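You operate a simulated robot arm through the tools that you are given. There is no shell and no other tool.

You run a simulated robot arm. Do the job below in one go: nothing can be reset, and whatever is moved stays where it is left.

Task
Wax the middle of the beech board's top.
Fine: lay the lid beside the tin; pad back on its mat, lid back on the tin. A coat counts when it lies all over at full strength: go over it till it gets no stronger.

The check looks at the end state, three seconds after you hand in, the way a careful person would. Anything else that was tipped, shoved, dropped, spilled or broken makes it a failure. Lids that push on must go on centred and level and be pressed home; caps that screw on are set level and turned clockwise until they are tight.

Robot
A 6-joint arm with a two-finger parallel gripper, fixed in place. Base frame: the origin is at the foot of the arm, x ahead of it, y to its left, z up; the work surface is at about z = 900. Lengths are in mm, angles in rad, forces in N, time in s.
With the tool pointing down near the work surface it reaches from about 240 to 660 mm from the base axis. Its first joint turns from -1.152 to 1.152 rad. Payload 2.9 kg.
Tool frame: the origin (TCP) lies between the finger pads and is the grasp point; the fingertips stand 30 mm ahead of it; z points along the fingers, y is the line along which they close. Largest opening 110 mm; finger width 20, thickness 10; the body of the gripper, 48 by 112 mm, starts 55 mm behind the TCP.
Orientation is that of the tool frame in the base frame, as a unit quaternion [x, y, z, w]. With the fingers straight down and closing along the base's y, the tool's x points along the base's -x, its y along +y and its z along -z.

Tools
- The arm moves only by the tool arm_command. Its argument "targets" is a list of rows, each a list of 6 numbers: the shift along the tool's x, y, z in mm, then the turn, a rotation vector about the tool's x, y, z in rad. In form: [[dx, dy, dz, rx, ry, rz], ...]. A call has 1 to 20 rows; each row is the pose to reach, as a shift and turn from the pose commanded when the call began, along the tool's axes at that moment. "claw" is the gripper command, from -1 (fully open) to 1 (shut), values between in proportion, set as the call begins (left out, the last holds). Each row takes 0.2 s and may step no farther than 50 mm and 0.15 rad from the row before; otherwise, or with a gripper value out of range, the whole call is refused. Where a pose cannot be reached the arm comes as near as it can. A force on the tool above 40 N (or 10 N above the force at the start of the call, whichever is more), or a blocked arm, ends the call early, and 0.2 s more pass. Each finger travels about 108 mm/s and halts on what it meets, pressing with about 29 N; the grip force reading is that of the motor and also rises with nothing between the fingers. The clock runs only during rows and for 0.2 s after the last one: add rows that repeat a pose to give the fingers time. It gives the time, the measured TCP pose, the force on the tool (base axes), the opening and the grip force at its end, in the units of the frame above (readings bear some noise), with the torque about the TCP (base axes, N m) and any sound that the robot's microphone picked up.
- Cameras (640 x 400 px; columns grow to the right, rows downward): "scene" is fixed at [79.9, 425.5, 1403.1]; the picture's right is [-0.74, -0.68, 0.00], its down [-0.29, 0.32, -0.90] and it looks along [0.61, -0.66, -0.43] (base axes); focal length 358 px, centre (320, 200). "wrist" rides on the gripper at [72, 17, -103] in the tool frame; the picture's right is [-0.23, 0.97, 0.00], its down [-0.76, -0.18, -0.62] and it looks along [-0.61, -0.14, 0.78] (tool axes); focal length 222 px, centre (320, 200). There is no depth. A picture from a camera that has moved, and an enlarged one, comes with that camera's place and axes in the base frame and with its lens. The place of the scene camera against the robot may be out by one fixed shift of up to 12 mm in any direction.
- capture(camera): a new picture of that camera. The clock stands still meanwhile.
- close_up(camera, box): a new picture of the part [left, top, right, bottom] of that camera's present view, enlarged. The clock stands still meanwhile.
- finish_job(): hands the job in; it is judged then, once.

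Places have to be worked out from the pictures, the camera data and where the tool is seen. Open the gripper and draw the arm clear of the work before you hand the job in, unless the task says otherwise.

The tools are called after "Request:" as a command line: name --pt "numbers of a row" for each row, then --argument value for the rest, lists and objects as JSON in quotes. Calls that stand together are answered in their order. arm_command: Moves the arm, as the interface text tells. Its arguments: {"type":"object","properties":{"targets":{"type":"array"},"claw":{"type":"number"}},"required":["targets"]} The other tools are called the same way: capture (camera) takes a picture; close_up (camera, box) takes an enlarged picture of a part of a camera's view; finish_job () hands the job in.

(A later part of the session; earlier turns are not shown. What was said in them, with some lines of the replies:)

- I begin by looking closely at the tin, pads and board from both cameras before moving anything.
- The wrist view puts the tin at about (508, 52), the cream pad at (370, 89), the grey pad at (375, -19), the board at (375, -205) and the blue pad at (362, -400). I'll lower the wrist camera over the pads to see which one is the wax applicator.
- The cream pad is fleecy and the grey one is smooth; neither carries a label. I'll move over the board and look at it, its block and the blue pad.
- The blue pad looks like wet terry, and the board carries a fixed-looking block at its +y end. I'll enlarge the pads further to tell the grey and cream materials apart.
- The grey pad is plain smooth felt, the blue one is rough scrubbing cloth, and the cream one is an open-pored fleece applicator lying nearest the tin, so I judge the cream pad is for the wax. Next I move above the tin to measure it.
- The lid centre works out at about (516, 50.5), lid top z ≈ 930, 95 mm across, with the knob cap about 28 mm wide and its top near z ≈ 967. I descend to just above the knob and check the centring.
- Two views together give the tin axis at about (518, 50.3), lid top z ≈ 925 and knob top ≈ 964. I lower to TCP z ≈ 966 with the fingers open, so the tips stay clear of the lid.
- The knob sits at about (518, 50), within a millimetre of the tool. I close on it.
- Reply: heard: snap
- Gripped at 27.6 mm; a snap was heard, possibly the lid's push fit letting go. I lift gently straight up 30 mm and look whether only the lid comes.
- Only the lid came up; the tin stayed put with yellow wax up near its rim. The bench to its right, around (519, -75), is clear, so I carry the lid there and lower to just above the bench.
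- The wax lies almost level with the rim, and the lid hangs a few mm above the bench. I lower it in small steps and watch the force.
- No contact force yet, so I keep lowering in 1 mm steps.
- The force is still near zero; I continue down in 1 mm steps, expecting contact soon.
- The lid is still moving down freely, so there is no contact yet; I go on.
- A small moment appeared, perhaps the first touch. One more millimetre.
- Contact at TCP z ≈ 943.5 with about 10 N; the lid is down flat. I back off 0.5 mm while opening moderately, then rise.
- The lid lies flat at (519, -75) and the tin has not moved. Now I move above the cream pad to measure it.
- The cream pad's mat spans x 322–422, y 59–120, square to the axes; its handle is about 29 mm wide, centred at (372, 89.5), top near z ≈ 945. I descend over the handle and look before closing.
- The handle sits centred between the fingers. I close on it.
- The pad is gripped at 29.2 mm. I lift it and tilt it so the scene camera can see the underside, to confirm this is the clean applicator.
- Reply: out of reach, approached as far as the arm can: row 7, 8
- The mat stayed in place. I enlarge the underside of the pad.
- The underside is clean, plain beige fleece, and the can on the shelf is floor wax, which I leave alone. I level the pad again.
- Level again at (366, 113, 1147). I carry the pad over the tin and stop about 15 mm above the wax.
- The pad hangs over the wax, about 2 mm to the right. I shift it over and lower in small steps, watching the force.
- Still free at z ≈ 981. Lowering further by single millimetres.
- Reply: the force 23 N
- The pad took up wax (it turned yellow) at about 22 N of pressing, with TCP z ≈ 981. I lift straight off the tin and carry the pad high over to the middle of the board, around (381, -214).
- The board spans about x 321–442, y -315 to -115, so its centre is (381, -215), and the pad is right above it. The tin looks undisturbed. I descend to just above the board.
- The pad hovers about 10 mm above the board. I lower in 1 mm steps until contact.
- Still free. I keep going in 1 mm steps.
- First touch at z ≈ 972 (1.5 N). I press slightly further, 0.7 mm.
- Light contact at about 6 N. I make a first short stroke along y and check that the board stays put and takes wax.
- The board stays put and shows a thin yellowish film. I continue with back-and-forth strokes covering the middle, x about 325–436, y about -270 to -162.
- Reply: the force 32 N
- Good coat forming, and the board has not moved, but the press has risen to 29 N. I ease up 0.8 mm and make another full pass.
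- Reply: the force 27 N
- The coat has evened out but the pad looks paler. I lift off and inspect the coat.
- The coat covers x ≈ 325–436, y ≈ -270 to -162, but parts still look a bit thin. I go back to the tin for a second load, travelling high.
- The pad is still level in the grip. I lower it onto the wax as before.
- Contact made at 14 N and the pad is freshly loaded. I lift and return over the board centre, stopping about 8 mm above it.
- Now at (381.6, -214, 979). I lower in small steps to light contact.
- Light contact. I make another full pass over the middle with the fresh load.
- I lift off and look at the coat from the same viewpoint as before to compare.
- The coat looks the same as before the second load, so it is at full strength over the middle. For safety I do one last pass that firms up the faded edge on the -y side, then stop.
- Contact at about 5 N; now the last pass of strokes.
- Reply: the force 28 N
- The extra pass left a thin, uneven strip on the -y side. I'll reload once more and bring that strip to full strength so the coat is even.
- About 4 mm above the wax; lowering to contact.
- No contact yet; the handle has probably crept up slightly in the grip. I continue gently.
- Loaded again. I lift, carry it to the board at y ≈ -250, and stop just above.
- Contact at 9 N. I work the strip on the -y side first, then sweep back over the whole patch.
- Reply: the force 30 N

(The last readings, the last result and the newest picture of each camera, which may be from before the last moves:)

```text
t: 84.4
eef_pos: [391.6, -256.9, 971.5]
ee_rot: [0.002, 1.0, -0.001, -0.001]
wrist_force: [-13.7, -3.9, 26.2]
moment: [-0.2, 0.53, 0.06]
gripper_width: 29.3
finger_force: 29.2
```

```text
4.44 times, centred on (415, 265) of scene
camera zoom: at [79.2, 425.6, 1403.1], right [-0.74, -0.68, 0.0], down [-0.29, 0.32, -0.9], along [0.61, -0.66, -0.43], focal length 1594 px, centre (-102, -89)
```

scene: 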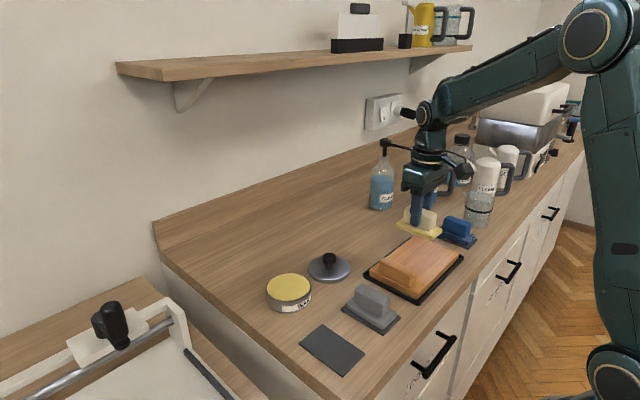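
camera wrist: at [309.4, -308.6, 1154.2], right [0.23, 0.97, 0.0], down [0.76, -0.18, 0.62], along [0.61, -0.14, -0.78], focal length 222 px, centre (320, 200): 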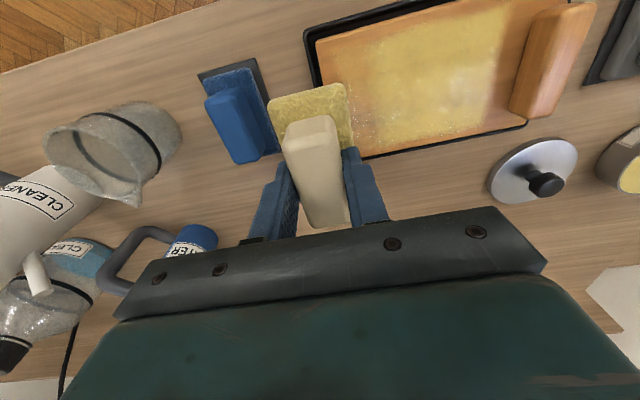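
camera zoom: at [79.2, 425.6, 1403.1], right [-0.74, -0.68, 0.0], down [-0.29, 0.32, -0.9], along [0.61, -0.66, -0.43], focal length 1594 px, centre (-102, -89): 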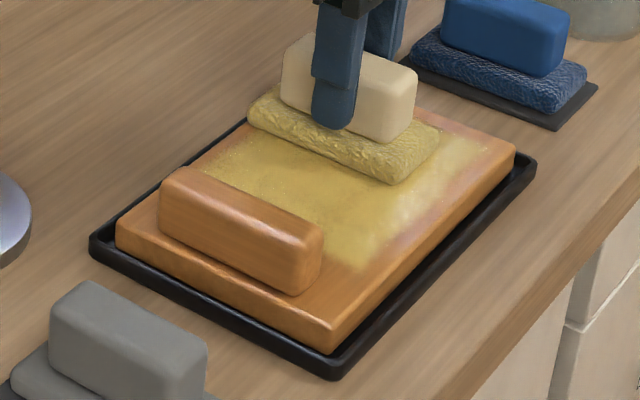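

The -y strip fills in well and the board hasn't shifted. I ease pressure a little and finish with a sweep over the +x side and the centre.

Request:
arm_command --pt "0 18 -0.5 0 0 0" --pt "0 36 -0.5 0 0 0" --pt "0 54 -0.5 0 0 0" --pt "0 72 -0.5 0 0 0" --pt "11 72 -0.5 0 0 0" --pt "11 54 -0.5 0 0 0" --pt "11 36 -0.5 0 0 0" --pt "11 18 -0.5 0 0 0" --pt "11 0 -0.5 0 0 0" --pt "22 0 -0.5 0 0 0" --pt "22 18 -0.5 0 0 0" --pt "22 36 -0.5 0 0 0" --pt "22 54 -0.5 0 0 0" --pt "22 72 -0.5 0 0 0" --pt "11 60 -0.5 0 0 0" --pt "0 40 -0.5 0 0 0" --pt "0 18 -0.5 0 0 0" --pt "0 0 -0.5 0 0 0" --pt "11 18 -0.5 0 0 0" --pt "11 42 -0.5 0 0 0"

Request:
arm_command --pt "0 0 -5 0 0 0" --pt "0 0 -40 0 0 0" --pt "0 0 -80 0 0 0" --pt "0 -40 -80 0 0 0" --pt "0 -80 -80 0 0 0" --pt "0 -110 -80 0 0 0"

Request:
close_up --camera "scene" --box '[350, 220, 480, 310]'

Request:
close_up --camera "wrist" --box '[330, 0, 530, 130]'

Request:
capture --camera "wrist"

```text
t: 88.6
eef_pos: [380.9, -216.1, 970.8]
ee_rot: [0.001, 1.0, -0.001, 0.001]
wrist_force: [-0.5, -8.1, 14.8]
moment: [-0.25, 0.08, 0.05]
gripper_width: 29.1
finger_force: 28.5
```

```text
t: 90.0
eef_pos: [380.3, -323.5, 1051.8]
ee_rot: [-0.001, 1.0, -0.001, 0.001]
wrist_force: [0.5, -0.1, -0.6]
moment: [0.01, -0.02, -0.01]
gripper_width: 29.5
finger_force: 28.8
```

```text
4.44 times, centred on (415, 265) of scene
camera zoom: at [79.9, 425.5, 1403.1], right [-0.74, -0.68, 0.0], down [-0.29, 0.32, -0.9], along [0.61, -0.66, -0.43], focal length 1594 px, centre (-102, -89)
```

zoom: 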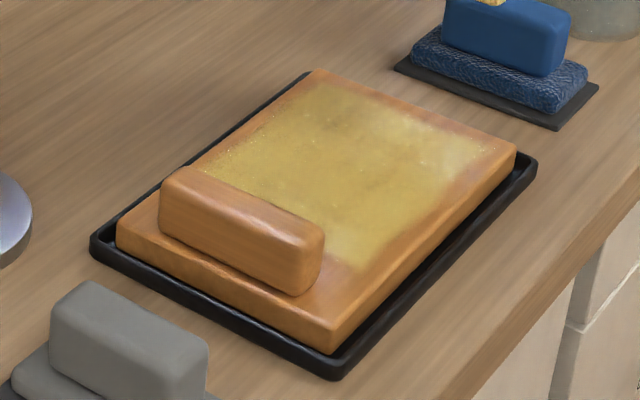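

```text
3.08 times, centred on (430, 65) of wrist
camera zoom: at [308.1, -308.5, 1155.0], right [0.23, 0.97, 0.0], down [0.76, -0.18, 0.62], along [0.61, -0.14, -0.78], focal length 684 px, centre (-18, 615)
```

zoom: 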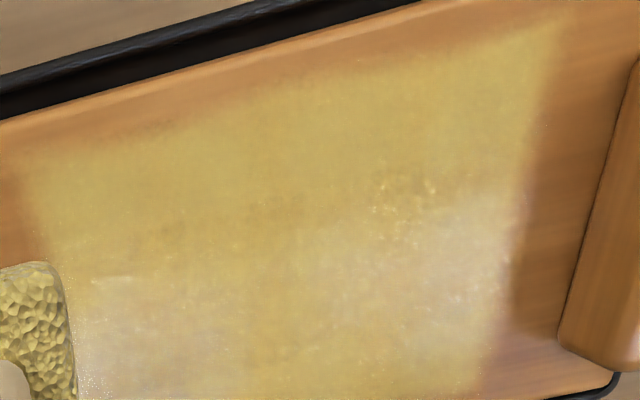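

```text
taken
camera wrist: at [308.1, -308.5, 1155.0], right [0.23, 0.97, 0.0], down [0.76, -0.18, 0.62], along [0.61, -0.14, -0.78], focal length 222 px, centre (320, 200)
```

wrist: 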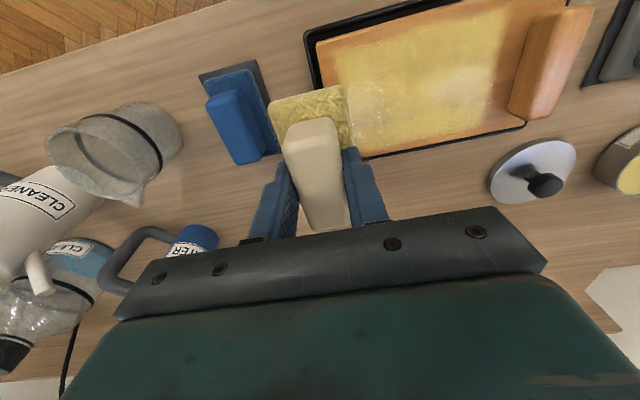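

The coat is now even across the middle of the board. I carry the pad back over its empty mat, at about (371.5, 89.5).

Request:
arm_command --pt "1 46 0 0 0 0" --pt "2 92 0 0 0 0" --pt "3 138 0 0 0 0" --pt "4 184 0 0 0 0" --pt "5 230 0 0 0 0" --pt "6 276 0 0 0 0" --pt "7 322 0 0 0 0" --pt "8 368 0 0 0 0" --pt "9 413 0 0 0 0" --pt "9 413 0 0 0 0" --pt "9 413 40 0 0 0" --pt "9 413 75 0 0 0" --pt "9 413 75 0 0 0"

Request:
close_up --camera "scene" --box '[280, 280, 390, 390]'

Request:
capture --camera "wrist"

```text
t: 92.8
eef_pos: [371.0, 90.6, 975.1]
ee_rot: [0.0, 1.0, -0.001, 0.0]
wrist_force: [0.1, 0.9, -0.4]
moment: [0.0, 0.03, -0.02]
gripper_width: 29.2
finger_force: 29.3
```

```text
3.64 times, centred on (335, 335) of scene
camera zoom: at [79.9, 425.5, 1403.1], right [-0.74, -0.68, 0.0], down [-0.29, 0.32, -0.9], along [0.61, -0.66, -0.43], focal length 1304 px, centre (266, -291)
```

zoom: 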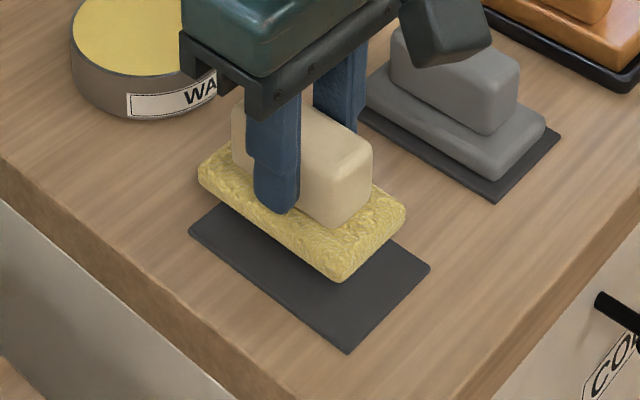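

```text
taken
camera wrist: at [299.2, 106.2, 1080.1], right [0.23, 0.97, 0.0], down [0.76, -0.18, 0.62], along [0.61, -0.14, -0.78], focal length 222 px, centre (320, 200)
```

wrist: 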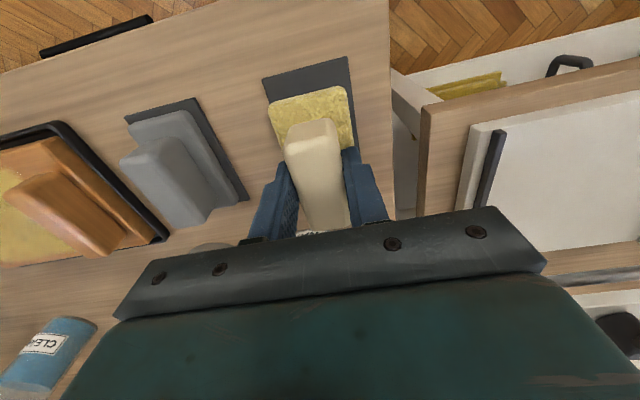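

Compared with its original resting place the pad sits about 2.5 mm too far in +x and 2 mm in +y. I correct that while lowering to just above the mat.

Request:
arm_command --pt "2.5 -2 0 0 0 0" --pt "2.5 -2 10 0 0 0" --pt "2.5 -2 17 0 0 0" --pt "2.5 -2 19 0 0 0" --pt "2.5 -2 20 0 0 0"

Request:
arm_command --pt "0 0 1 0 0 0"

Request:
close_up --camera "scene" --box '[280, 280, 390, 390]'

```text
t: 94.0
eef_pos: [369.0, 87.4, 956.0]
ee_rot: [-0.001, 1.0, 0.0, -0.001]
wrist_force: [0.1, -0.4, -0.2]
moment: [0.01, -0.01, -0.02]
gripper_width: 29.3
finger_force: 29.4
```

```text
t: 94.4
eef_pos: [369.0, 87.0, 955.0]
ee_rot: [0.0, 1.0, 0.0, 0.0]
wrist_force: [0.5, 0.1, -1.7]
moment: [0.0, 0.01, 0.02]
gripper_width: 29.2
finger_force: 29.0
```

```text
3.64 times, centred on (335, 335) of scene
camera zoom: at [79.9, 425.5, 1403.1], right [-0.74, -0.68, 0.0], down [-0.29, 0.32, -0.9], along [0.61, -0.66, -0.43], focal length 1304 px, centre (266, -291)
```

zoom: 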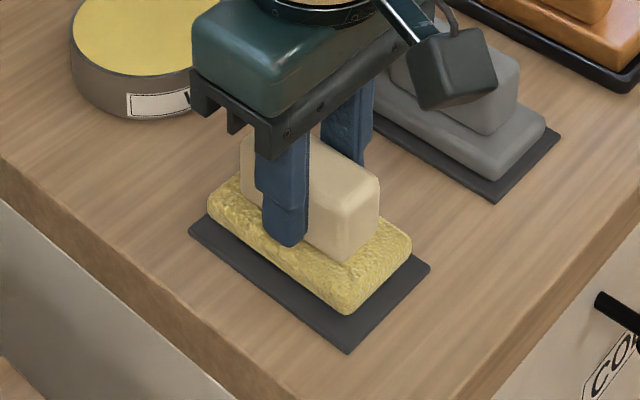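

Well aligned now, about 5 mm above its seat. I lower gently until it rests.

Request:
arm_command --pt "0 0 1.2 0 0 0" --pt "0 0 2.4 0 0 0"

Request:
arm_command --pt "0 0 0.8 0 0 0"

Request:
arm_command --pt "0 0 0.8 0 0 0"

Request:
close_up --camera "scene" --box '[280, 280, 390, 390]'

```text
t: 95.0
eef_pos: [369.7, 86.9, 953.6]
ee_rot: [-0.001, 1.0, 0.0, -0.001]
wrist_force: [-0.6, 0.8, 1.7]
moment: [0.0, -0.04, 0.0]
gripper_width: 29.1
finger_force: 29.5
```

```text
t: 95.4
eef_pos: [368.2, 87.7, 952.5]
ee_rot: [0.0, 1.0, 0.002, 0.001]
wrist_force: [-2.9, -2.3, 20.4]
moment: [-0.12, 0.4, -0.01]
gripper_width: 29.4
finger_force: 28.5
```

```text
t: 95.9
eef_pos: [368.6, 87.0, 952.5]
ee_rot: [0.0, 1.0, 0.001, 0.001]
wrist_force: [-3.7, -1.7, 7.4]
moment: [-0.02, 0.01, -0.04]
gripper_width: 29.1
finger_force: 29.3
stopped in row 1: the force on the tool passed its limit at 42 N (the readings are from after the stop); the commanded pose is now the measured one
```

```text
3.64 times, centred on (335, 335) of scene
camera zoom: at [79.7, 425.4, 1403.1], right [-0.74, -0.68, 0.0], down [-0.29, 0.32, -0.9], along [0.61, -0.66, -0.43], focal length 1304 px, centre (266, -291)
```

zoom: 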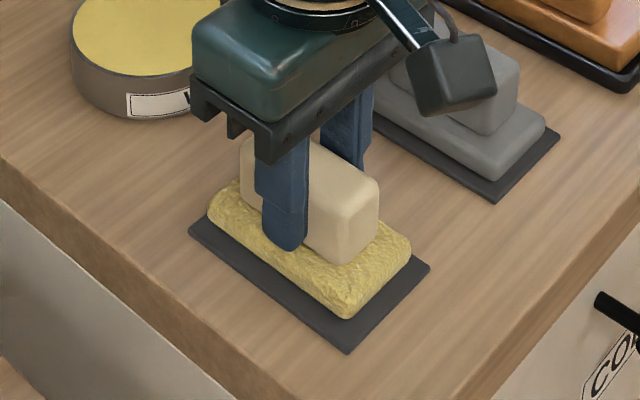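

The pad rests on its mat, fully inside it. I release and rise.

Request:
arm_command --pt "0 0 -0.5 0 0 0" --pt "0 0 -0.5 0 0 0" --pt "0 0 -0.5 0 0 0" --claw -0.3

Request:
arm_command --pt "0 0 -10 0 0 0" --pt "0 0 -45 0 0 0" --pt "0 0 -90 0 0 0" --pt "0 0 -127 0 0 0"

Request:
close_up --camera "scene" --box '[280, 280, 390, 390]'

Request:
capture --camera "wrist"

```text
t: 96.7
eef_pos: [369.7, 89.4, 952.1]
ee_rot: [0.0, 1.0, 0.001, 0.001]
wrist_force: [-0.5, -0.2, -0.8]
moment: [-0.05, -0.01, 0.0]
gripper_width: 71.5
finger_force: 0.1
```

```text
t: 97.7
eef_pos: [366.0, 87.9, 1080.1]
ee_rot: [-0.001, 1.0, 0.001, 0.001]
wrist_force: [-0.2, -0.4, 0.4]
moment: [0.0, -0.01, 0.0]
gripper_width: 71.5
finger_force: 0.1
```

```text
3.64 times, centred on (335, 335) of scene
camera zoom: at [79.9, 425.5, 1403.1], right [-0.74, -0.68, 0.0], down [-0.29, 0.32, -0.9], along [0.61, -0.66, -0.43], focal length 1304 px, centre (266, -291)
```

zoom: 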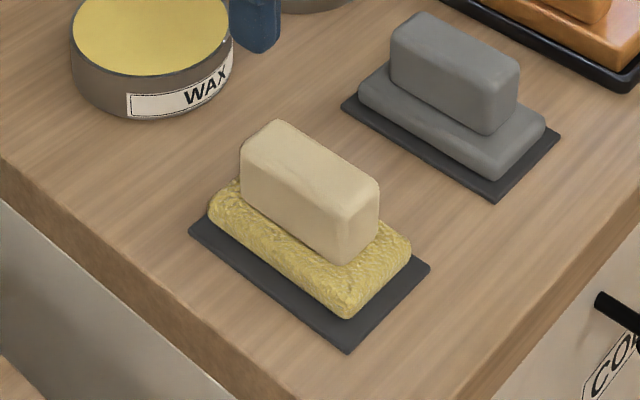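

```text
taken
camera wrist: at [294.7, 103.5, 1184.2], right [0.23, 0.97, 0.0], down [0.76, -0.18, 0.62], along [0.61, -0.14, -0.78], focal length 222 px, centre (320, 200)
```

wrist: 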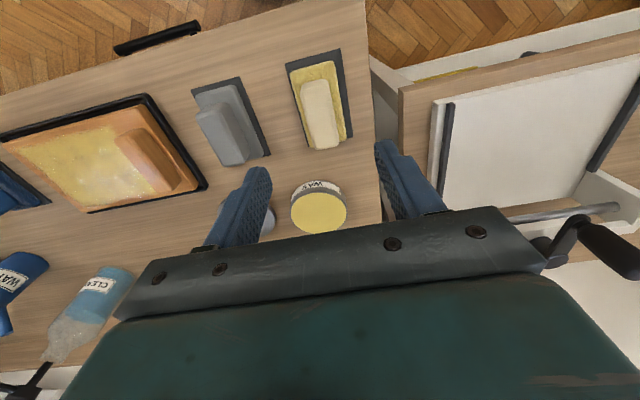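

The pad looks flat on its mat; I check its margins from above before going for the lid.

Request:
close_up --camera "wrist" --box '[260, 40, 380, 165]'

Request:
close_up --camera "scene" --box '[295, 310, 370, 380]'

```text
3.20 times, centred on (320, 102) of wrist
camera zoom: at [294.7, 103.5, 1184.2], right [0.23, 0.97, 0.0], down [0.76, -0.18, 0.62], along [0.61, -0.14, -0.78], focal length 711 px, centre (320, 512)
```

zoom: 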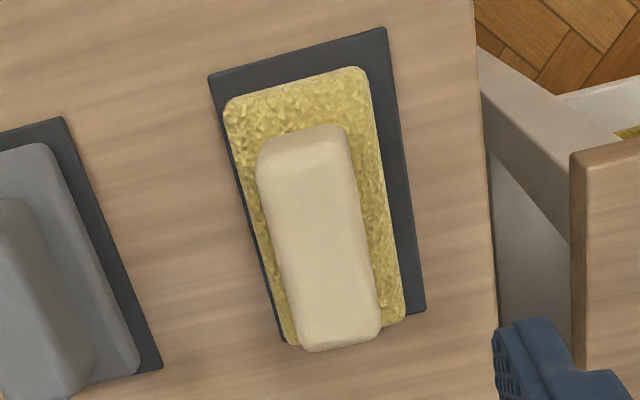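

```text
5.71 times, centred on (332, 345) of scene
camera zoom: at [79.9, 425.5, 1403.1], right [-0.74, -0.68, 0.0], down [-0.29, 0.32, -0.9], along [0.61, -0.66, -0.43], focal length 2049 px, centre (249, -629)
```

zoom: 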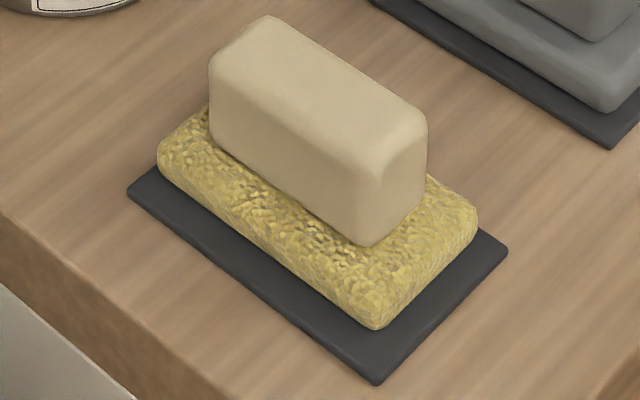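

The pad sits on its mat but about 4–5 mm towards +x and 3 mm towards -y, its far edge nearly flush with the mat's edge. I'll regrip it, lift a little and centre it.

Request:
arm_command --pt "0 0 45 0 0 0" --pt "0 0 90 0 0 0" --pt "0 0 120 0 0 0" --pt "0 0 126 0 0 0" --pt "0 0 126 0 0 0"

Request:
arm_command --pt "0 0 0 0 0 0" --pt "0 0 0 0 0 0" --pt "0 0 0 0 0 0" --claw 1

Request:
arm_command --pt "0 0 -3 0 0 0" --pt "0 0 -7 0 0 0" --pt "4.5 3 -7 0 0 0" --pt "4.5 3 -7 0 0 0"

Request:
close_up --camera "scene" --box '[295, 310, 370, 380]'

```text
t: 98.9
eef_pos: [367.8, 87.1, 953.5]
ee_rot: [-0.001, 1.0, 0.002, 0.002]
wrist_force: [0.8, -0.1, 0.2]
moment: [-0.01, -0.02, 0.01]
gripper_width: 71.2
finger_force: 0.0
```

```text
t: 99.7
eef_pos: [367.2, 86.5, 954.8]
ee_rot: [0.001, 1.0, 0.002, 0.0]
wrist_force: [-0.2, 0.4, -0.1]
moment: [0.02, 0.02, -0.02]
gripper_width: 29.4
finger_force: 29.1
```

```text
t: 100.7
eef_pos: [363.2, 90.4, 960.6]
ee_rot: [0.0, 1.0, 0.001, 0.002]
wrist_force: [0.7, 0.1, 0.1]
moment: [0.04, 0.0, -0.02]
gripper_width: 29.1
finger_force: 29.1
```

```text
5.71 times, centred on (332, 345) of scene
camera zoom: at [79.9, 425.5, 1403.1], right [-0.74, -0.68, 0.0], down [-0.29, 0.32, -0.9], along [0.61, -0.66, -0.43], focal length 2049 px, centre (249, -629)
```

zoom: 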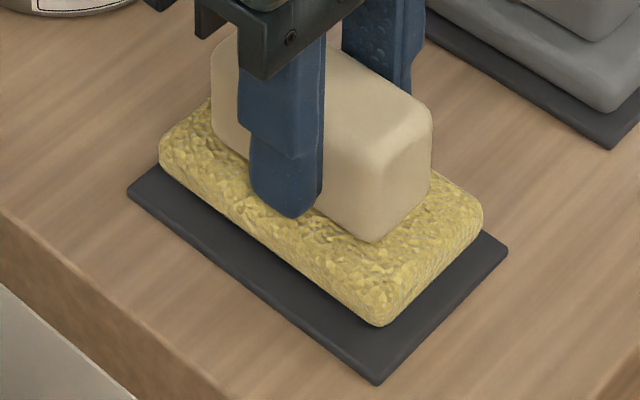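

The pad is lifted clear and shifted. I lower it back onto the mat until light contact.

Request:
arm_command --pt "0 0 3 0 0 0" --pt "0 0 5 0 0 0" --pt "0 0 6 0 0 0"

Request:
arm_command --pt "0 0 0.6 0 0 0"

Request:
close_up --camera "scene" --box '[295, 310, 370, 380]'

```text
t: 101.5
eef_pos: [364.6, 90.4, 954.7]
ee_rot: [0.0, 1.0, 0.001, 0.001]
wrist_force: [0.3, 0.0, -0.7]
moment: [-0.03, 0.01, 0.01]
gripper_width: 29.1
finger_force: 28.9
```

```text
t: 101.9
eef_pos: [365.5, 89.9, 953.3]
ee_rot: [-0.001, 1.0, 0.0, 0.001]
wrist_force: [0.1, 0.6, 1.3]
moment: [0.0, 0.07, -0.03]
gripper_width: 29.4
finger_force: 29.1
```

```text
5.71 times, centred on (332, 345) of scene
camera zoom: at [79.9, 425.5, 1403.1], right [-0.74, -0.68, 0.0], down [-0.29, 0.32, -0.9], along [0.61, -0.66, -0.43], focal length 2049 px, centre (249, -629)
```

zoom: 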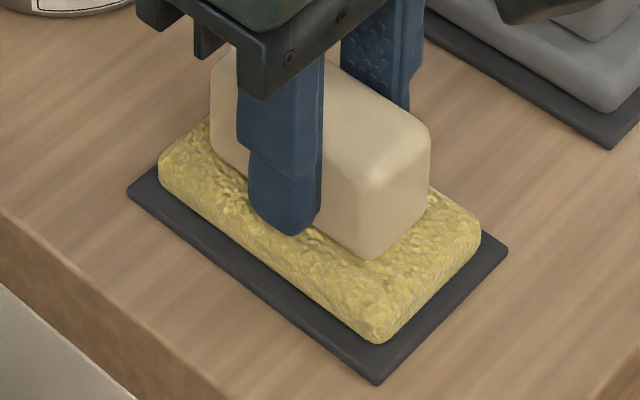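

Centred on the mat now, just touching (1.3 N). I settle it 0.4 mm, release and rise.

Request:
arm_command --pt "0 0 0.4 0 0 0"

Request:
arm_command --pt "0 0 0 0 0 0" --pt "0 0 0 0 0 0" --pt "0 0 0 0 0 0" --claw -0.3

Request:
arm_command --pt "0 0 -10 0 0 0" --pt "0 0 -45 0 0 0" --pt "0 0 -90 0 0 0" --pt "0 0 -127 0 0 0"

Request:
close_up --camera "wrist" --box '[260, 40, 380, 165]'

Request:
close_up --camera "scene" --box '[240, 230, 400, 390]'

```text
t: 102.3
eef_pos: [363.9, 90.9, 954.8]
ee_rot: [-0.001, 1.0, 0.0, 0.002]
wrist_force: [-2.4, 3.6, 11.6]
moment: [-0.01, 0.28, -0.04]
gripper_width: 29.3
finger_force: 29.1
```

```text
t: 103.1
eef_pos: [364.1, 90.1, 953.5]
ee_rot: [0.001, 1.0, 0.001, 0.001]
wrist_force: [0.2, 1.1, 0.4]
moment: [0.02, 0.01, 0.0]
gripper_width: 71.5
finger_force: 0.0
```

```text
t: 104.1
eef_pos: [362.2, 90.5, 1079.0]
ee_rot: [-0.001, 1.0, 0.001, 0.001]
wrist_force: [0.6, -0.4, 0.5]
moment: [0.02, 0.01, 0.01]
gripper_width: 71.4
finger_force: 0.1
```

```text
3.20 times, centred on (320, 102) of wrist
camera zoom: at [290.7, 106.4, 1183.5], right [0.23, 0.97, 0.0], down [0.76, -0.18, 0.62], along [0.61, -0.14, -0.78], focal length 711 px, centre (320, 512)
```

zoom: 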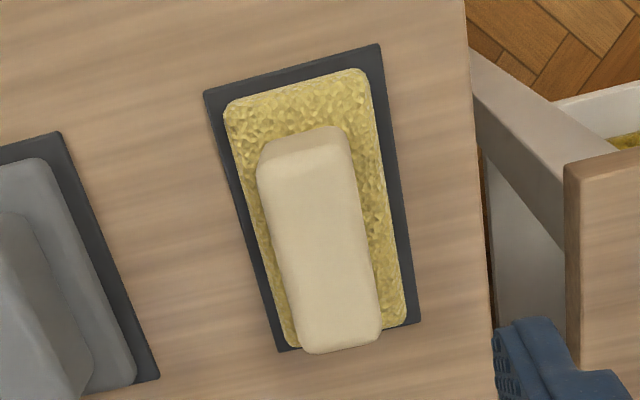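

```text
2.50 times, centred on (320, 310) of scene
camera zoom: at [79.9, 425.5, 1403.1], right [-0.74, -0.68, 0.0], down [-0.29, 0.32, -0.9], along [0.61, -0.66, -0.43], focal length 896 px, centre (320, -75)
```

zoom: 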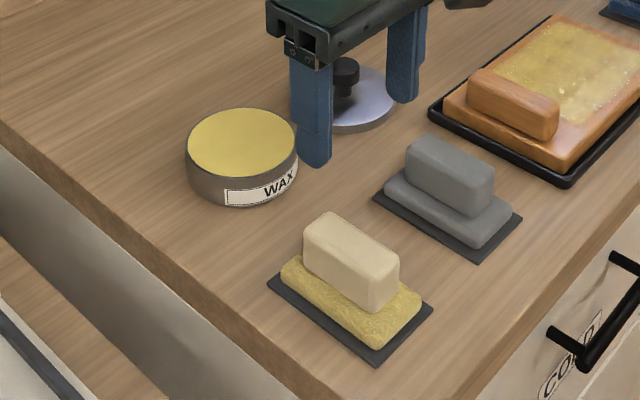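

Pad centred on its mat, everything else in place. Now to the lid at about (518.5, -75.5); I stop above it to check alignment.

Request:
arm_command --pt "-32 -34 0 0 0 0" --pt "-64 -68 0 0 0 0" --pt "-96 -102 0 0 0 0" --pt "-128 -136 0 0 0 0" --pt "-156 -166 0 0 0 0" --pt "-156 -166 30 0 0 0" --pt "-156 -166 65 0 0 0" --pt "-156 -166 65 0 0 0"

Request:
capture --camera "wrist"

Request:
close_up --camera "wrist" --box '[220, 80, 440, 220]'

```text
t: 105.9
eef_pos: [519.6, -77.2, 1013.1]
ee_rot: [-0.001, 1.0, 0.001, 0.002]
wrist_force: [1.4, -0.5, -0.6]
moment: [0.01, 0.03, 0.0]
gripper_width: 71.4
finger_force: 0.0
```

```text
taken
camera wrist: at [447.4, -61.5, 1117.0], right [0.23, 0.97, 0.0], down [0.76, -0.18, 0.62], along [0.61, -0.14, -0.78], focal length 222 px, centre (320, 200)
```

wrist: 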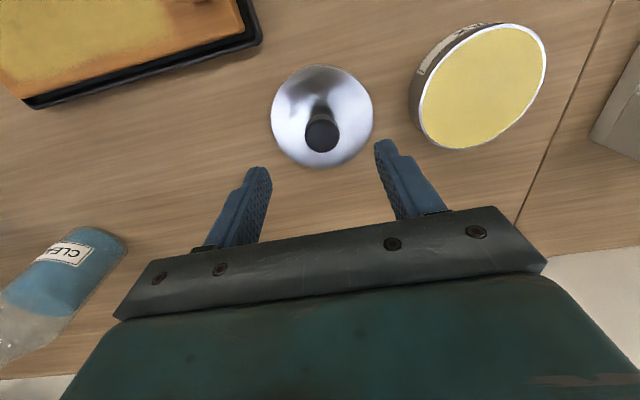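

```text
2.86 times, centred on (330, 150) of wrist
camera zoom: at [447.4, -61.5, 1117.0], right [0.23, 0.97, 0.0], down [0.76, -0.18, 0.62], along [0.61, -0.14, -0.78], focal length 635 px, centre (291, 343)
```

zoom: 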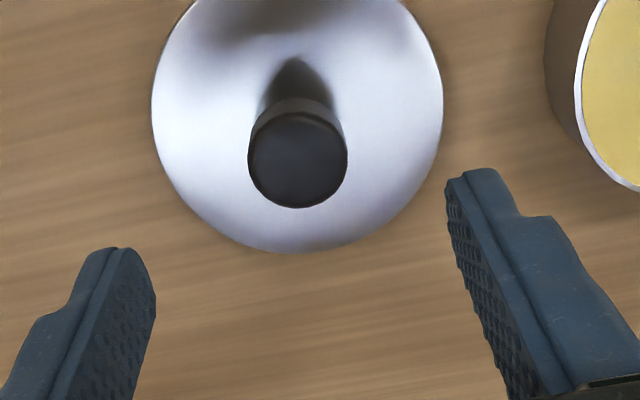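

The knob lies about 2 mm to +y and 1.5 mm to -x of the tool. I correct that while descending to the same grasp height as before.

Request:
arm_command --pt "1.5 2 20 0 0 0" --pt "1.5 2 45 0 0 0" --pt "1.5 2 60 0 0 0" --pt "1.5 2 68 0 0 0" --pt "1.5 2 68 0 0 0"

Request:
capture --camera "wrist"

Request:
close_up --camera "wrist" --box '[220, 80, 440, 220]'

Request:
close_up --camera "scene" --box '[300, 240, 370, 290]'

```text
t: 107.1
eef_pos: [520.1, -73.7, 947.6]
ee_rot: [0.0, 1.0, 0.0, 0.001]
wrist_force: [-0.6, -1.0, -0.3]
moment: [0.02, -0.01, -0.02]
gripper_width: 71.5
finger_force: 0.0
```

```text
taken
camera wrist: at [446.7, -57.8, 1051.6], right [0.23, 0.97, 0.0], down [0.76, -0.18, 0.62], along [0.61, -0.14, -0.78], focal length 222 px, centre (320, 200)
```

wrist: 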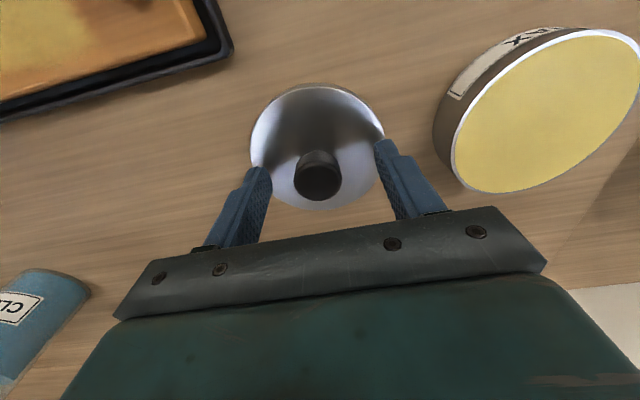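

```text
2.86 times, centred on (330, 150) of wrist
camera zoom: at [446.7, -57.8, 1051.6], right [0.23, 0.97, 0.0], down [0.76, -0.18, 0.62], along [0.61, -0.14, -0.78], focal length 635 px, centre (291, 343)
```

zoom: 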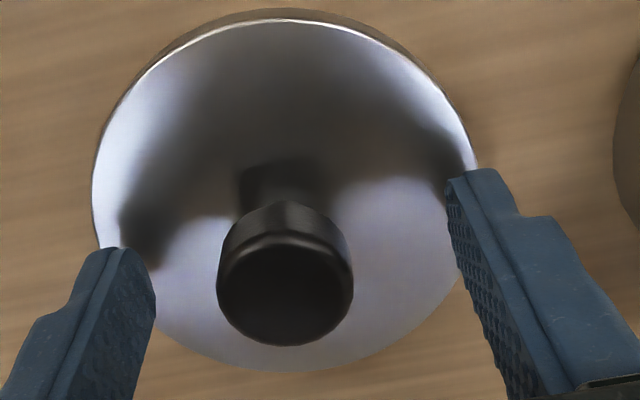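

```text
8.00 times, centred on (335, 265) of scene
camera zoom: at [79.9, 425.5, 1403.1], right [-0.74, -0.68, 0.0], down [-0.29, 0.32, -0.9], along [0.61, -0.66, -0.43], focal length 2868 px, centre (200, -320)
```

zoom: 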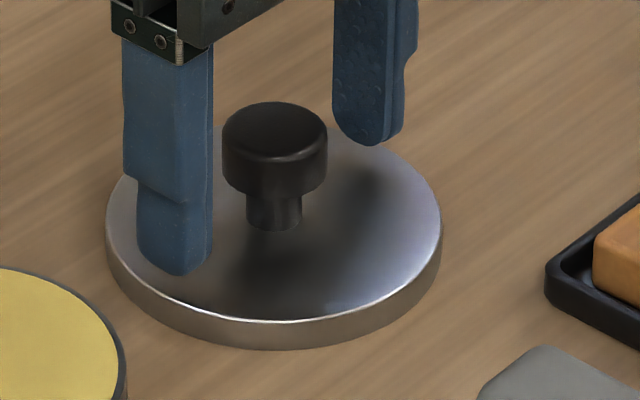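

Nearly centred; I nudge 1 mm to -y and 3 mm down, then close on the knob.

Request:
arm_command --pt "0 -1 2 0 0 0" --pt "0 -1 3.2 0 0 0" --pt "0 -1 3.2 0 0 0"

Request:
arm_command --pt "0 0 0 0 0 0" --pt "0 0 0 0 0 0" --pt "0 0 0 0 0 0" --claw 1

Request:
arm_command --pt "0 0 -4 0 0 0" --pt "0 0 -20 0 0 0" --pt "0 0 -40 0 0 0" --pt "0 0 -56 0 0 0"

Request:
close_up --camera "scene" --box '[250, 220, 390, 310]'

```text
t: 107.9
eef_pos: [519.6, -74.4, 944.4]
ee_rot: [0.0, 1.0, 0.001, 0.002]
wrist_force: [0.6, -0.4, -0.3]
moment: [-0.06, 0.0, -0.02]
gripper_width: 71.4
finger_force: 0.1
```

```text
t: 108.7
eef_pos: [520.6, -74.2, 945.2]
ee_rot: [0.0, 1.0, 0.001, 0.001]
wrist_force: [0.0, 1.0, -0.4]
moment: [-0.02, 0.01, 0.02]
gripper_width: 27.5
finger_force: 29.1
```

```text
t: 109.7
eef_pos: [519.0, -73.9, 1000.3]
ee_rot: [-0.001, 1.0, 0.0, 0.002]
wrist_force: [-0.7, -0.3, 0.5]
moment: [0.0, 0.0, -0.01]
gripper_width: 27.6
finger_force: 28.8
```

```text
4.44 times, centred on (320, 265) of scene
camera zoom: at [79.9, 425.5, 1403.1], right [-0.74, -0.68, 0.0], down [-0.29, 0.32, -0.9], along [0.61, -0.66, -0.43], focal length 1594 px, centre (320, -89)
```

zoom: 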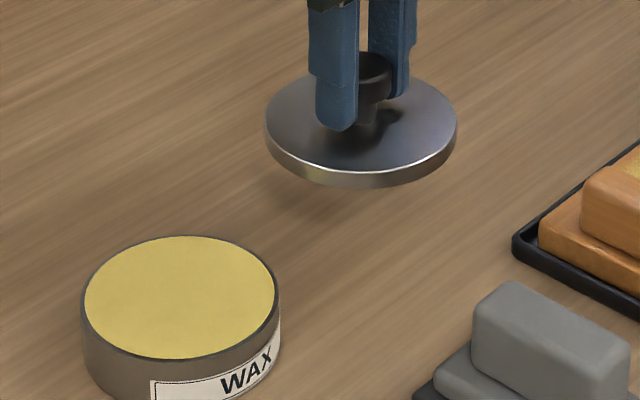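

The lid hangs level in the grip. I carry it back over the tin and stop about 10 mm above it to check centring.

Request:
arm_command --pt "0 42 -8 0 0 0" --pt "0.4 84 -8 0 0 0" --pt "0.4 126 -8 0 0 0" --pt "0.4 126 -8 0 0 0" --pt "0.4 126 12 0 0 0" --pt "0.4 126 20 0 0 0" --pt "0.4 126 20 0 0 0"

Request:
close_up --camera "scene" --box '[245, 230, 335, 320]'

Request:
close_up --camera "wrist" --box '[230, 60, 410, 220]'

```text
t: 111.3
eef_pos: [518.4, 51.6, 981.0]
ee_rot: [0.0, 1.0, 0.001, 0.002]
wrist_force: [-1.0, -0.3, -1.0]
moment: [0.05, -0.01, 0.01]
gripper_width: 27.4
finger_force: 28.6
```

```text
4.44 times, centred on (290, 275) of scene
camera zoom: at [79.9, 425.5, 1403.1], right [-0.74, -0.68, 0.0], down [-0.29, 0.32, -0.9], along [0.61, -0.66, -0.43], focal length 1594 px, centre (453, -133)
```

zoom: 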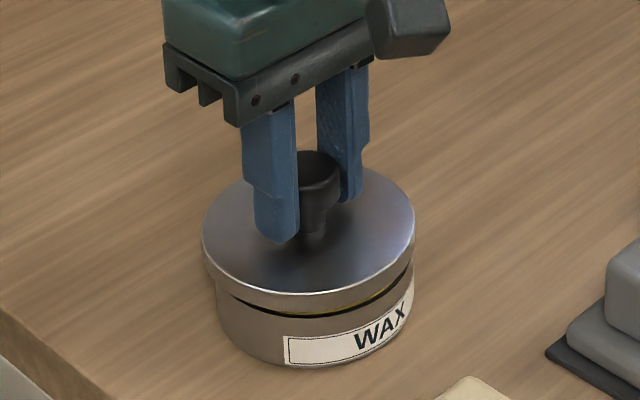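

```text
2.50 times, centred on (320, 140) of wrist
camera zoom: at [446.6, 67.6, 1085.1], right [0.23, 0.97, 0.0], down [0.76, -0.18, 0.62], along [0.61, -0.14, -0.78], focal length 555 px, centre (320, 350)
```

zoom: 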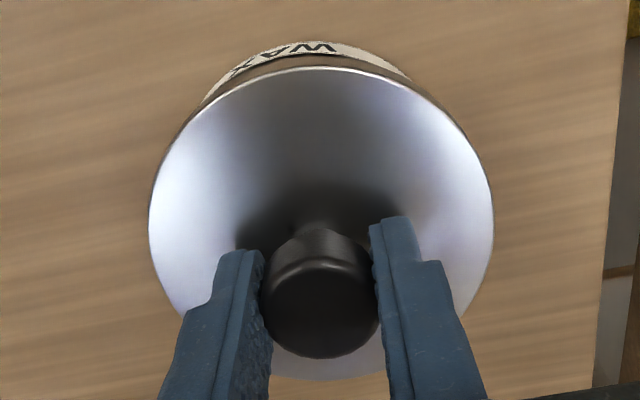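

The lid looks about 1 mm too far to +y over the tin. I shift it back 0.9 mm and lower a few millimetres, then look again at both edges.

Request:
arm_command --pt "0 -0.9 0 0 0 0" --pt "0 -0.9 3 0 0 0" --pt "0 -0.9 6 0 0 0" --pt "0 -0.9 6 0 0 0"

Request:
close_up --camera "scene" --box '[255, 260, 325, 320]'

```text
t: 112.3
eef_pos: [518.1, 49.5, 975.2]
ee_rot: [0.001, 1.0, 0.001, 0.002]
wrist_force: [0.4, 0.1, -0.9]
moment: [0.01, 0.01, 0.03]
gripper_width: 27.5
finger_force: 28.2
```

```text
6.67 times, centred on (290, 290) of scene
camera zoom: at [79.9, 425.5, 1403.1], right [-0.74, -0.68, 0.0], down [-0.29, 0.32, -0.9], along [0.61, -0.66, -0.43], focal length 2390 px, centre (520, -400)
```

zoom: 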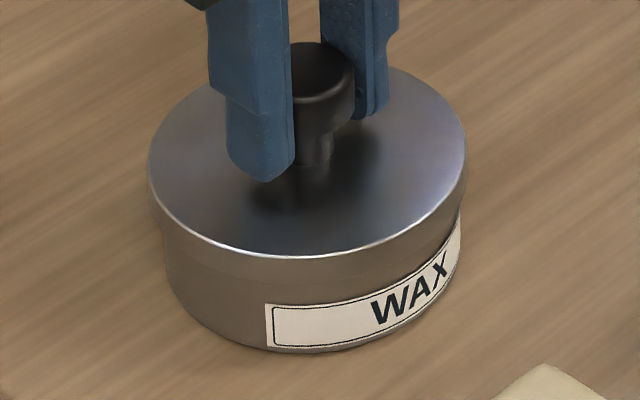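

Edges now line up with the original closed picture (lid centre column 308 versus about 309 expected). I lower in small steps, watching the force.

Request:
arm_command --pt "0 0 1 0 0 0" --pt "0 0 2 0 0 0" --pt "0 0 3 0 0 0"

Request:
close_up --camera "scene" --box '[255, 260, 325, 320]'

```text
t: 113.1
eef_pos: [519.0, 49.2, 972.1]
ee_rot: [0.001, 1.0, 0.002, 0.002]
wrist_force: [-0.4, 0.0, -0.6]
moment: [0.02, 0.04, -0.01]
gripper_width: 27.2
finger_force: 28.7
```

```text
6.67 times, centred on (290, 290) of scene
camera zoom: at [79.9, 425.5, 1403.1], right [-0.74, -0.68, 0.0], down [-0.29, 0.32, -0.9], along [0.61, -0.66, -0.43], focal length 2390 px, centre (520, -400)
```

zoom: 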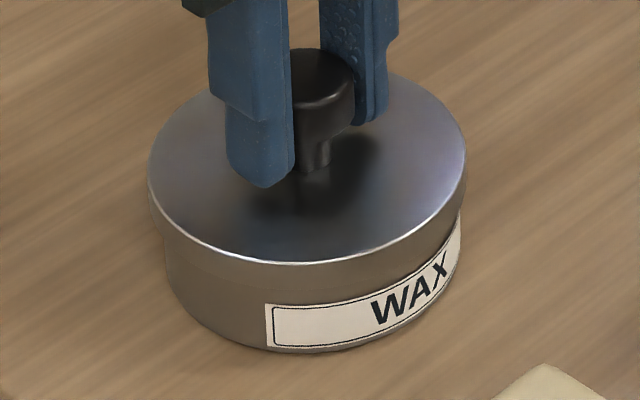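

About 2.7 mm to go, lid about 0.5 mm left in the picture. I trim that by 0.5 mm towards -x and go on down.

Request:
arm_command --pt "0.5 0 0 0 0 0" --pt "0.5 0 0.7 0 0 0" --pt "0.5 0 1.4 0 0 0"

Request:
arm_command --pt "0 0 0.7 0 0 0"

Request:
close_up --camera "scene" --box '[255, 260, 325, 320]'

```text
t: 113.9
eef_pos: [518.7, 49.4, 972.2]
ee_rot: [-0.001, 1.0, 0.001, 0.001]
wrist_force: [-0.8, 0.6, -0.9]
moment: [-0.01, -0.01, -0.01]
gripper_width: 27.2
finger_force: 28.9
```

```text
t: 114.3
eef_pos: [517.5, 49.2, 968.6]
ee_rot: [0.0, 1.0, 0.001, 0.001]
wrist_force: [0.3, -0.1, -0.5]
moment: [0.02, -0.01, 0.01]
gripper_width: 27.7
finger_force: 29.2
```

```text
6.67 times, centred on (290, 290) of scene
camera zoom: at [79.9, 425.5, 1403.1], right [-0.74, -0.68, 0.0], down [-0.29, 0.32, -0.9], along [0.61, -0.66, -0.43], focal length 2390 px, centre (520, -400)
```

zoom: 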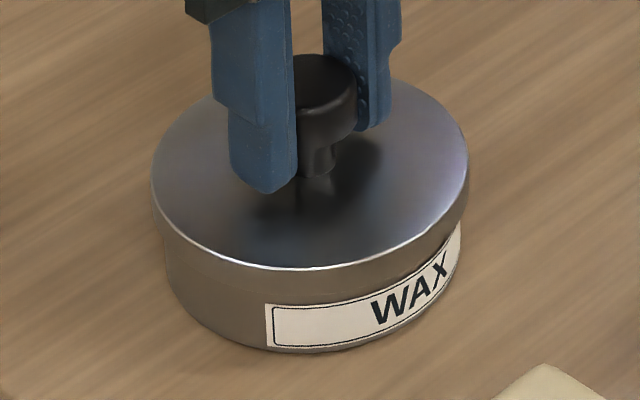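

Aligned with the original outline (151–468), with under 1 mm to go. I keep lowering until it seats.

Request:
arm_command --pt "0 0 0.6 0 0 0"

Request:
arm_command --pt "0 0 0.6 0 0 0"

Request:
close_up --camera "scene" --box '[255, 260, 325, 320]'

```text
t: 114.7
eef_pos: [518.0, 50.0, 969.4]
ee_rot: [0.0, 1.0, 0.001, 0.001]
wrist_force: [-0.4, -0.2, 0.5]
moment: [0.01, 0.0, -0.06]
gripper_width: 27.8
finger_force: 29.2
```

```text
t: 115.1
eef_pos: [518.2, 50.6, 969.1]
ee_rot: [0.0, 1.0, 0.0, 0.001]
wrist_force: [-0.3, -0.6, -0.7]
moment: [0.02, 0.0, -0.03]
gripper_width: 27.6
finger_force: 29.1
```

```text
6.67 times, centred on (290, 290) of scene
camera zoom: at [79.9, 425.5, 1403.1], right [-0.74, -0.68, 0.0], down [-0.29, 0.32, -0.9], along [0.61, -0.66, -0.43], focal length 2390 px, centre (520, -400)
```

zoom: 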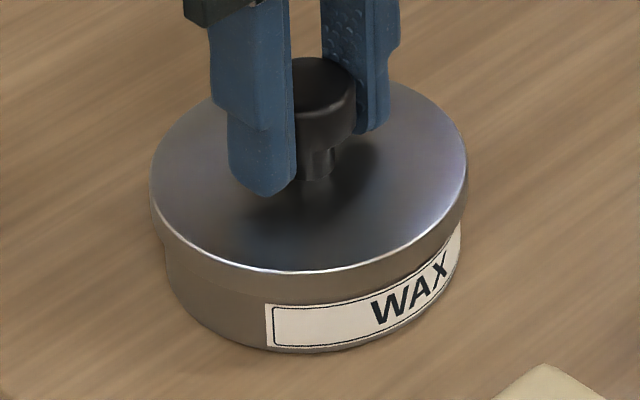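

Request:
arm_command --pt "0 0 0.7 0 0 0"

Request:
arm_command --pt "0 0 0.7 0 0 0"

Request:
close_up --camera "scene" --box '[255, 260, 325, 320]'

```text
t: 115.5
eef_pos: [518.5, 50.4, 968.4]
ee_rot: [0.001, 1.0, 0.001, 0.001]
wrist_force: [0.1, 0.0, -0.3]
moment: [0.02, -0.01, 0.01]
gripper_width: 27.7
finger_force: 29.5
```

```text
t: 115.9
eef_pos: [517.8, 49.4, 968.3]
ee_rot: [0.0, 1.0, 0.001, 0.002]
wrist_force: [-4.2, -1.1, 6.3]
moment: [-0.05, 0.13, 0.0]
gripper_width: 27.7
finger_force: 29.2
heard: snap
```

```text
6.67 times, centred on (290, 290) of scene
camera zoom: at [79.7, 425.5, 1403.1], right [-0.74, -0.68, 0.0], down [-0.29, 0.32, -0.9], along [0.61, -0.66, -0.43], focal length 2390 px, centre (520, -400)
```

zoom: 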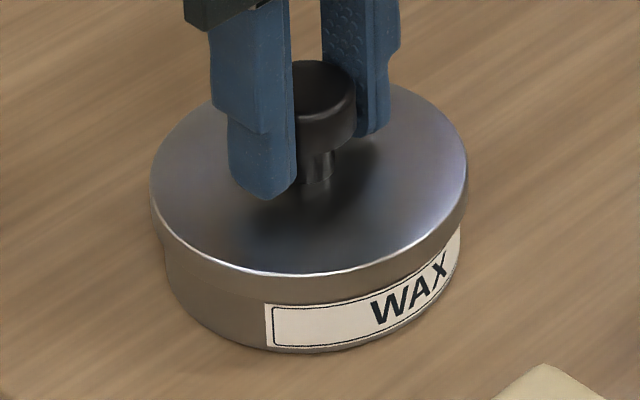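

A snap was heard with 6 N: the lid has seated and its rim matches the original height. I press a bit more to be sure it is home.

Request:
arm_command --pt "0 0 0.6 0 0 0"

Request:
arm_command --pt "0 0 0.6 0 0 0"

Request:
close_up --camera "scene" --box '[255, 260, 325, 320]'

```text
t: 116.3
eef_pos: [520.1, 50.7, 968.5]
ee_rot: [-0.001, 1.0, 0.001, 0.001]
wrist_force: [-7.9, -2.6, 16.1]
moment: [-0.06, 0.24, -0.05]
gripper_width: 27.8
finger_force: 29.1
```

```text
t: 116.7
eef_pos: [518.4, 50.2, 968.2]
ee_rot: [0.0, 1.0, 0.001, 0.003]
wrist_force: [-12.0, -3.5, 28.1]
moment: [-0.06, 0.38, -0.04]
gripper_width: 27.7
finger_force: 28.7
```

```text
6.67 times, centred on (290, 290) of scene
camera zoom: at [79.1, 425.4, 1403.2], right [-0.74, -0.68, 0.0], down [-0.29, 0.32, -0.9], along [0.61, -0.66, -0.43], focal length 2390 px, centre (520, -400)
```

zoom: 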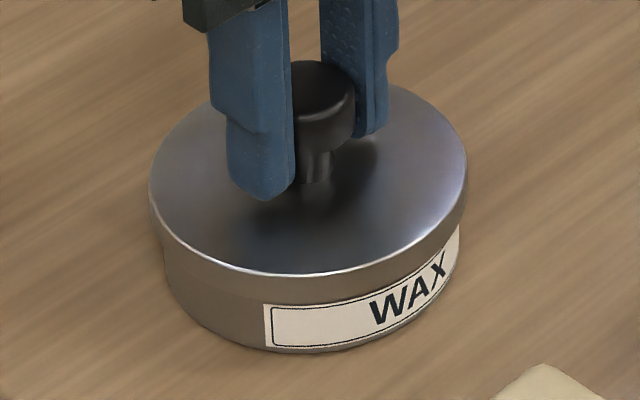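

Pressed to 28 N with no further travel, so it is home. I relieve the load, then open the fingers.

Request:
arm_command --pt "0 0 -0.8 0 0 0" --pt "0 0 -1.5 0 0 0"

Request:
arm_command --pt "0 0 0 0 0 0" --pt "0 0 0 0 0 0" --pt "0 0 0 0 0 0" --claw -0.2

Request:
close_up --camera "scene" --box '[255, 260, 325, 320]'

```text
t: 117.3
eef_pos: [517.8, 49.1, 967.9]
ee_rot: [0.0, 1.0, 0.001, 0.003]
wrist_force: [-5.7, -5.6, 20.6]
moment: [-0.1, 0.02, -0.04]
gripper_width: 27.5
finger_force: 28.7
```

```text
t: 118.1
eef_pos: [519.3, 51.2, 968.0]
ee_rot: [-0.001, 1.0, 0.0, 0.001]
wrist_force: [1.1, 0.4, 0.2]
moment: [-0.04, 0.01, 0.0]
gripper_width: 65.9
finger_force: 0.1
```

```text
6.67 times, centred on (290, 290) of scene
camera zoom: at [79.9, 425.5, 1403.1], right [-0.74, -0.68, 0.0], down [-0.29, 0.32, -0.9], along [0.61, -0.66, -0.43], focal length 2390 px, centre (520, -400)
```

zoom: 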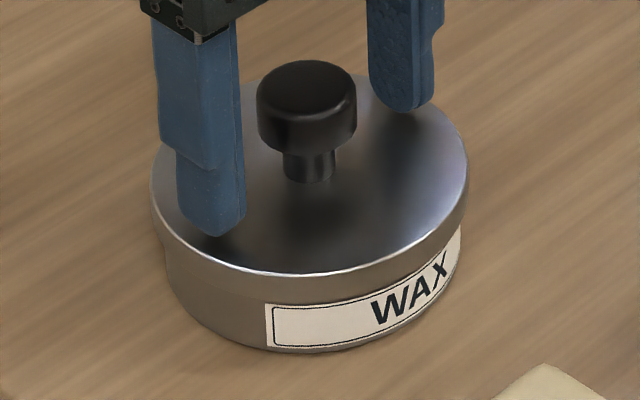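

The lid sits exactly as in the first picture, level and centred, and no new snap was heard on release. I rise straight up and draw the arm clear.

Request:
arm_command --pt "0 0 -15 0 0 0" --pt "0 0 -55 0 0 0" --pt "0 0 -100 0 0 0" --pt "0 0 -145 0 0 0" --pt "0 0 -190 0 0 0" --pt "30 0 -230 0 0 0" --pt "60 10 -265 0 0 0" --pt "90 20 -295 0 0 0" --claw -0.2

Request:
capture --camera "scene"

Request:
close_up --camera "scene" --box '[240, 200, 500, 390]'

Request:
capture --camera "wrist"

Request:
close_up --camera "scene" --box '[255, 260, 325, 320]'

Request:
close_up --camera "scene" --box '[350, 220, 480, 310]'

```text
t: 119.9
eef_pos: [428.1, 68.3, 1263.3]
ee_rot: [-0.001, 1.0, 0.0, 0.0]
wrist_force: [-0.2, -0.9, 0.4]
moment: [0.02, -0.02, 0.0]
gripper_width: 65.9
finger_force: 0.0
```

```text
taken
```

scene: 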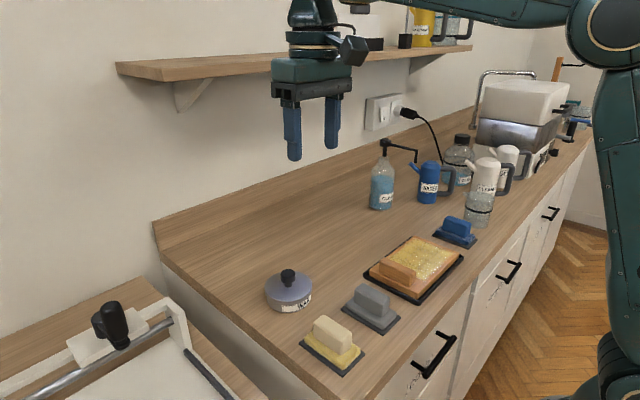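

```text
2.11 times, centred on (370, 295) of scene
camera zoom: at [79.9, 425.5, 1403.1], right [-0.74, -0.68, 0.0], down [-0.29, 0.32, -0.9], along [0.61, -0.66, -0.43], focal length 755 px, centre (215, 0)
```

zoom: 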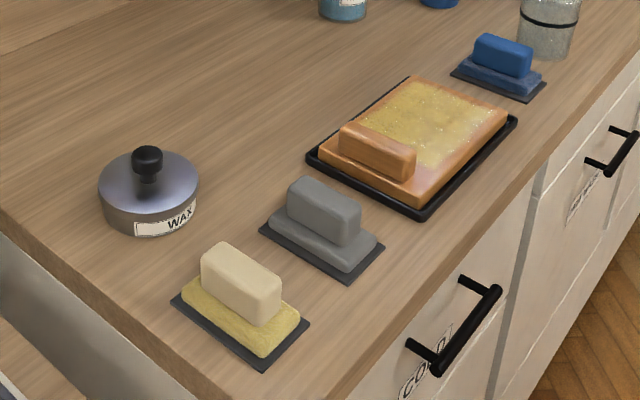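

```text
taken
camera wrist: at [355.9, 85.1, 1367.2], right [0.23, 0.97, 0.0], down [0.76, -0.18, 0.62], along [0.61, -0.14, -0.78], focal length 222 px, centre (320, 200)
```

wrist: 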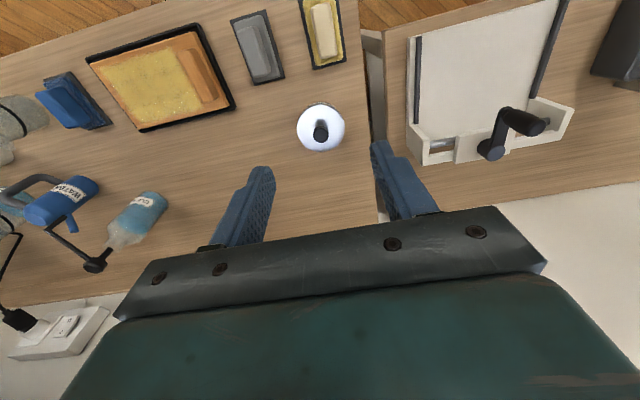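

```text
6.67 times, centred on (290, 290) of scene
camera zoom: at [79.9, 425.5, 1403.1], right [-0.74, -0.68, 0.0], down [-0.29, 0.32, -0.9], along [0.61, -0.66, -0.43], focal length 2390 px, centre (520, -400)
```

zoom: 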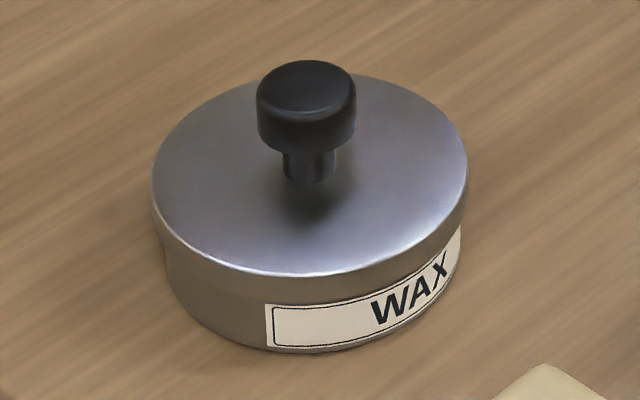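

```text
4.44 times, centred on (415, 265) of scene
camera zoom: at [79.9, 425.5, 1403.1], right [-0.74, -0.68, 0.0], down [-0.29, 0.32, -0.9], along [0.61, -0.66, -0.43], focal length 1594 px, centre (-102, -89)
```

zoom: 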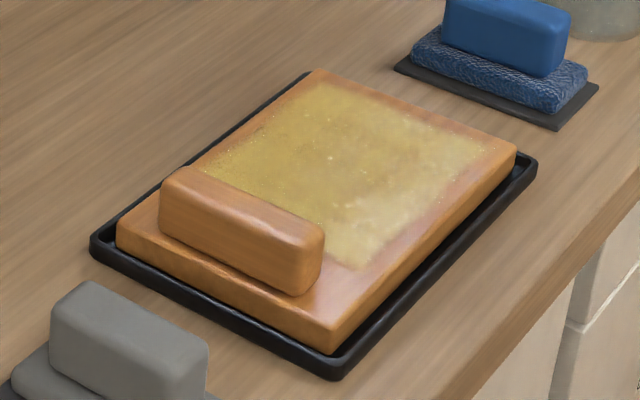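

Final pictures show the middle of the board evenly coated, the pad flat on its mat and the lid home and level on the tin. Board, tray and the other pads are where they were. The gripper is open and the arm is clear, so I hand the job in.

Request:
finish_job

```text
The job is handed in.
```

The middle of the beech board's top is waxed. I handed the job in with the lid back on the tin, the pad back on its mat, and the arm open and clear.

- **Coat:** I went over the middle several times with three loads of wax. The centre looked the same after the second load as after the first. The patch covers roughly x 325–436 and y -280 to -162. That is a little wider than planned on the -y side, because I evened out a thin strip there.
- **Pad:** None of the three pads was labelled. I used the cream fleece one because its underside was clean and it looked like a wax applicator. It now lies centred on its mat, still yellow with wax.
- **Lid:** It laid flat beside the tin while I worked. It went back on centred and level, snapped, and I pressed it to 28 N with no further travel.
- **Everything else:** The board, tray, tin and the other two pads looked unmoved in the last pictures.
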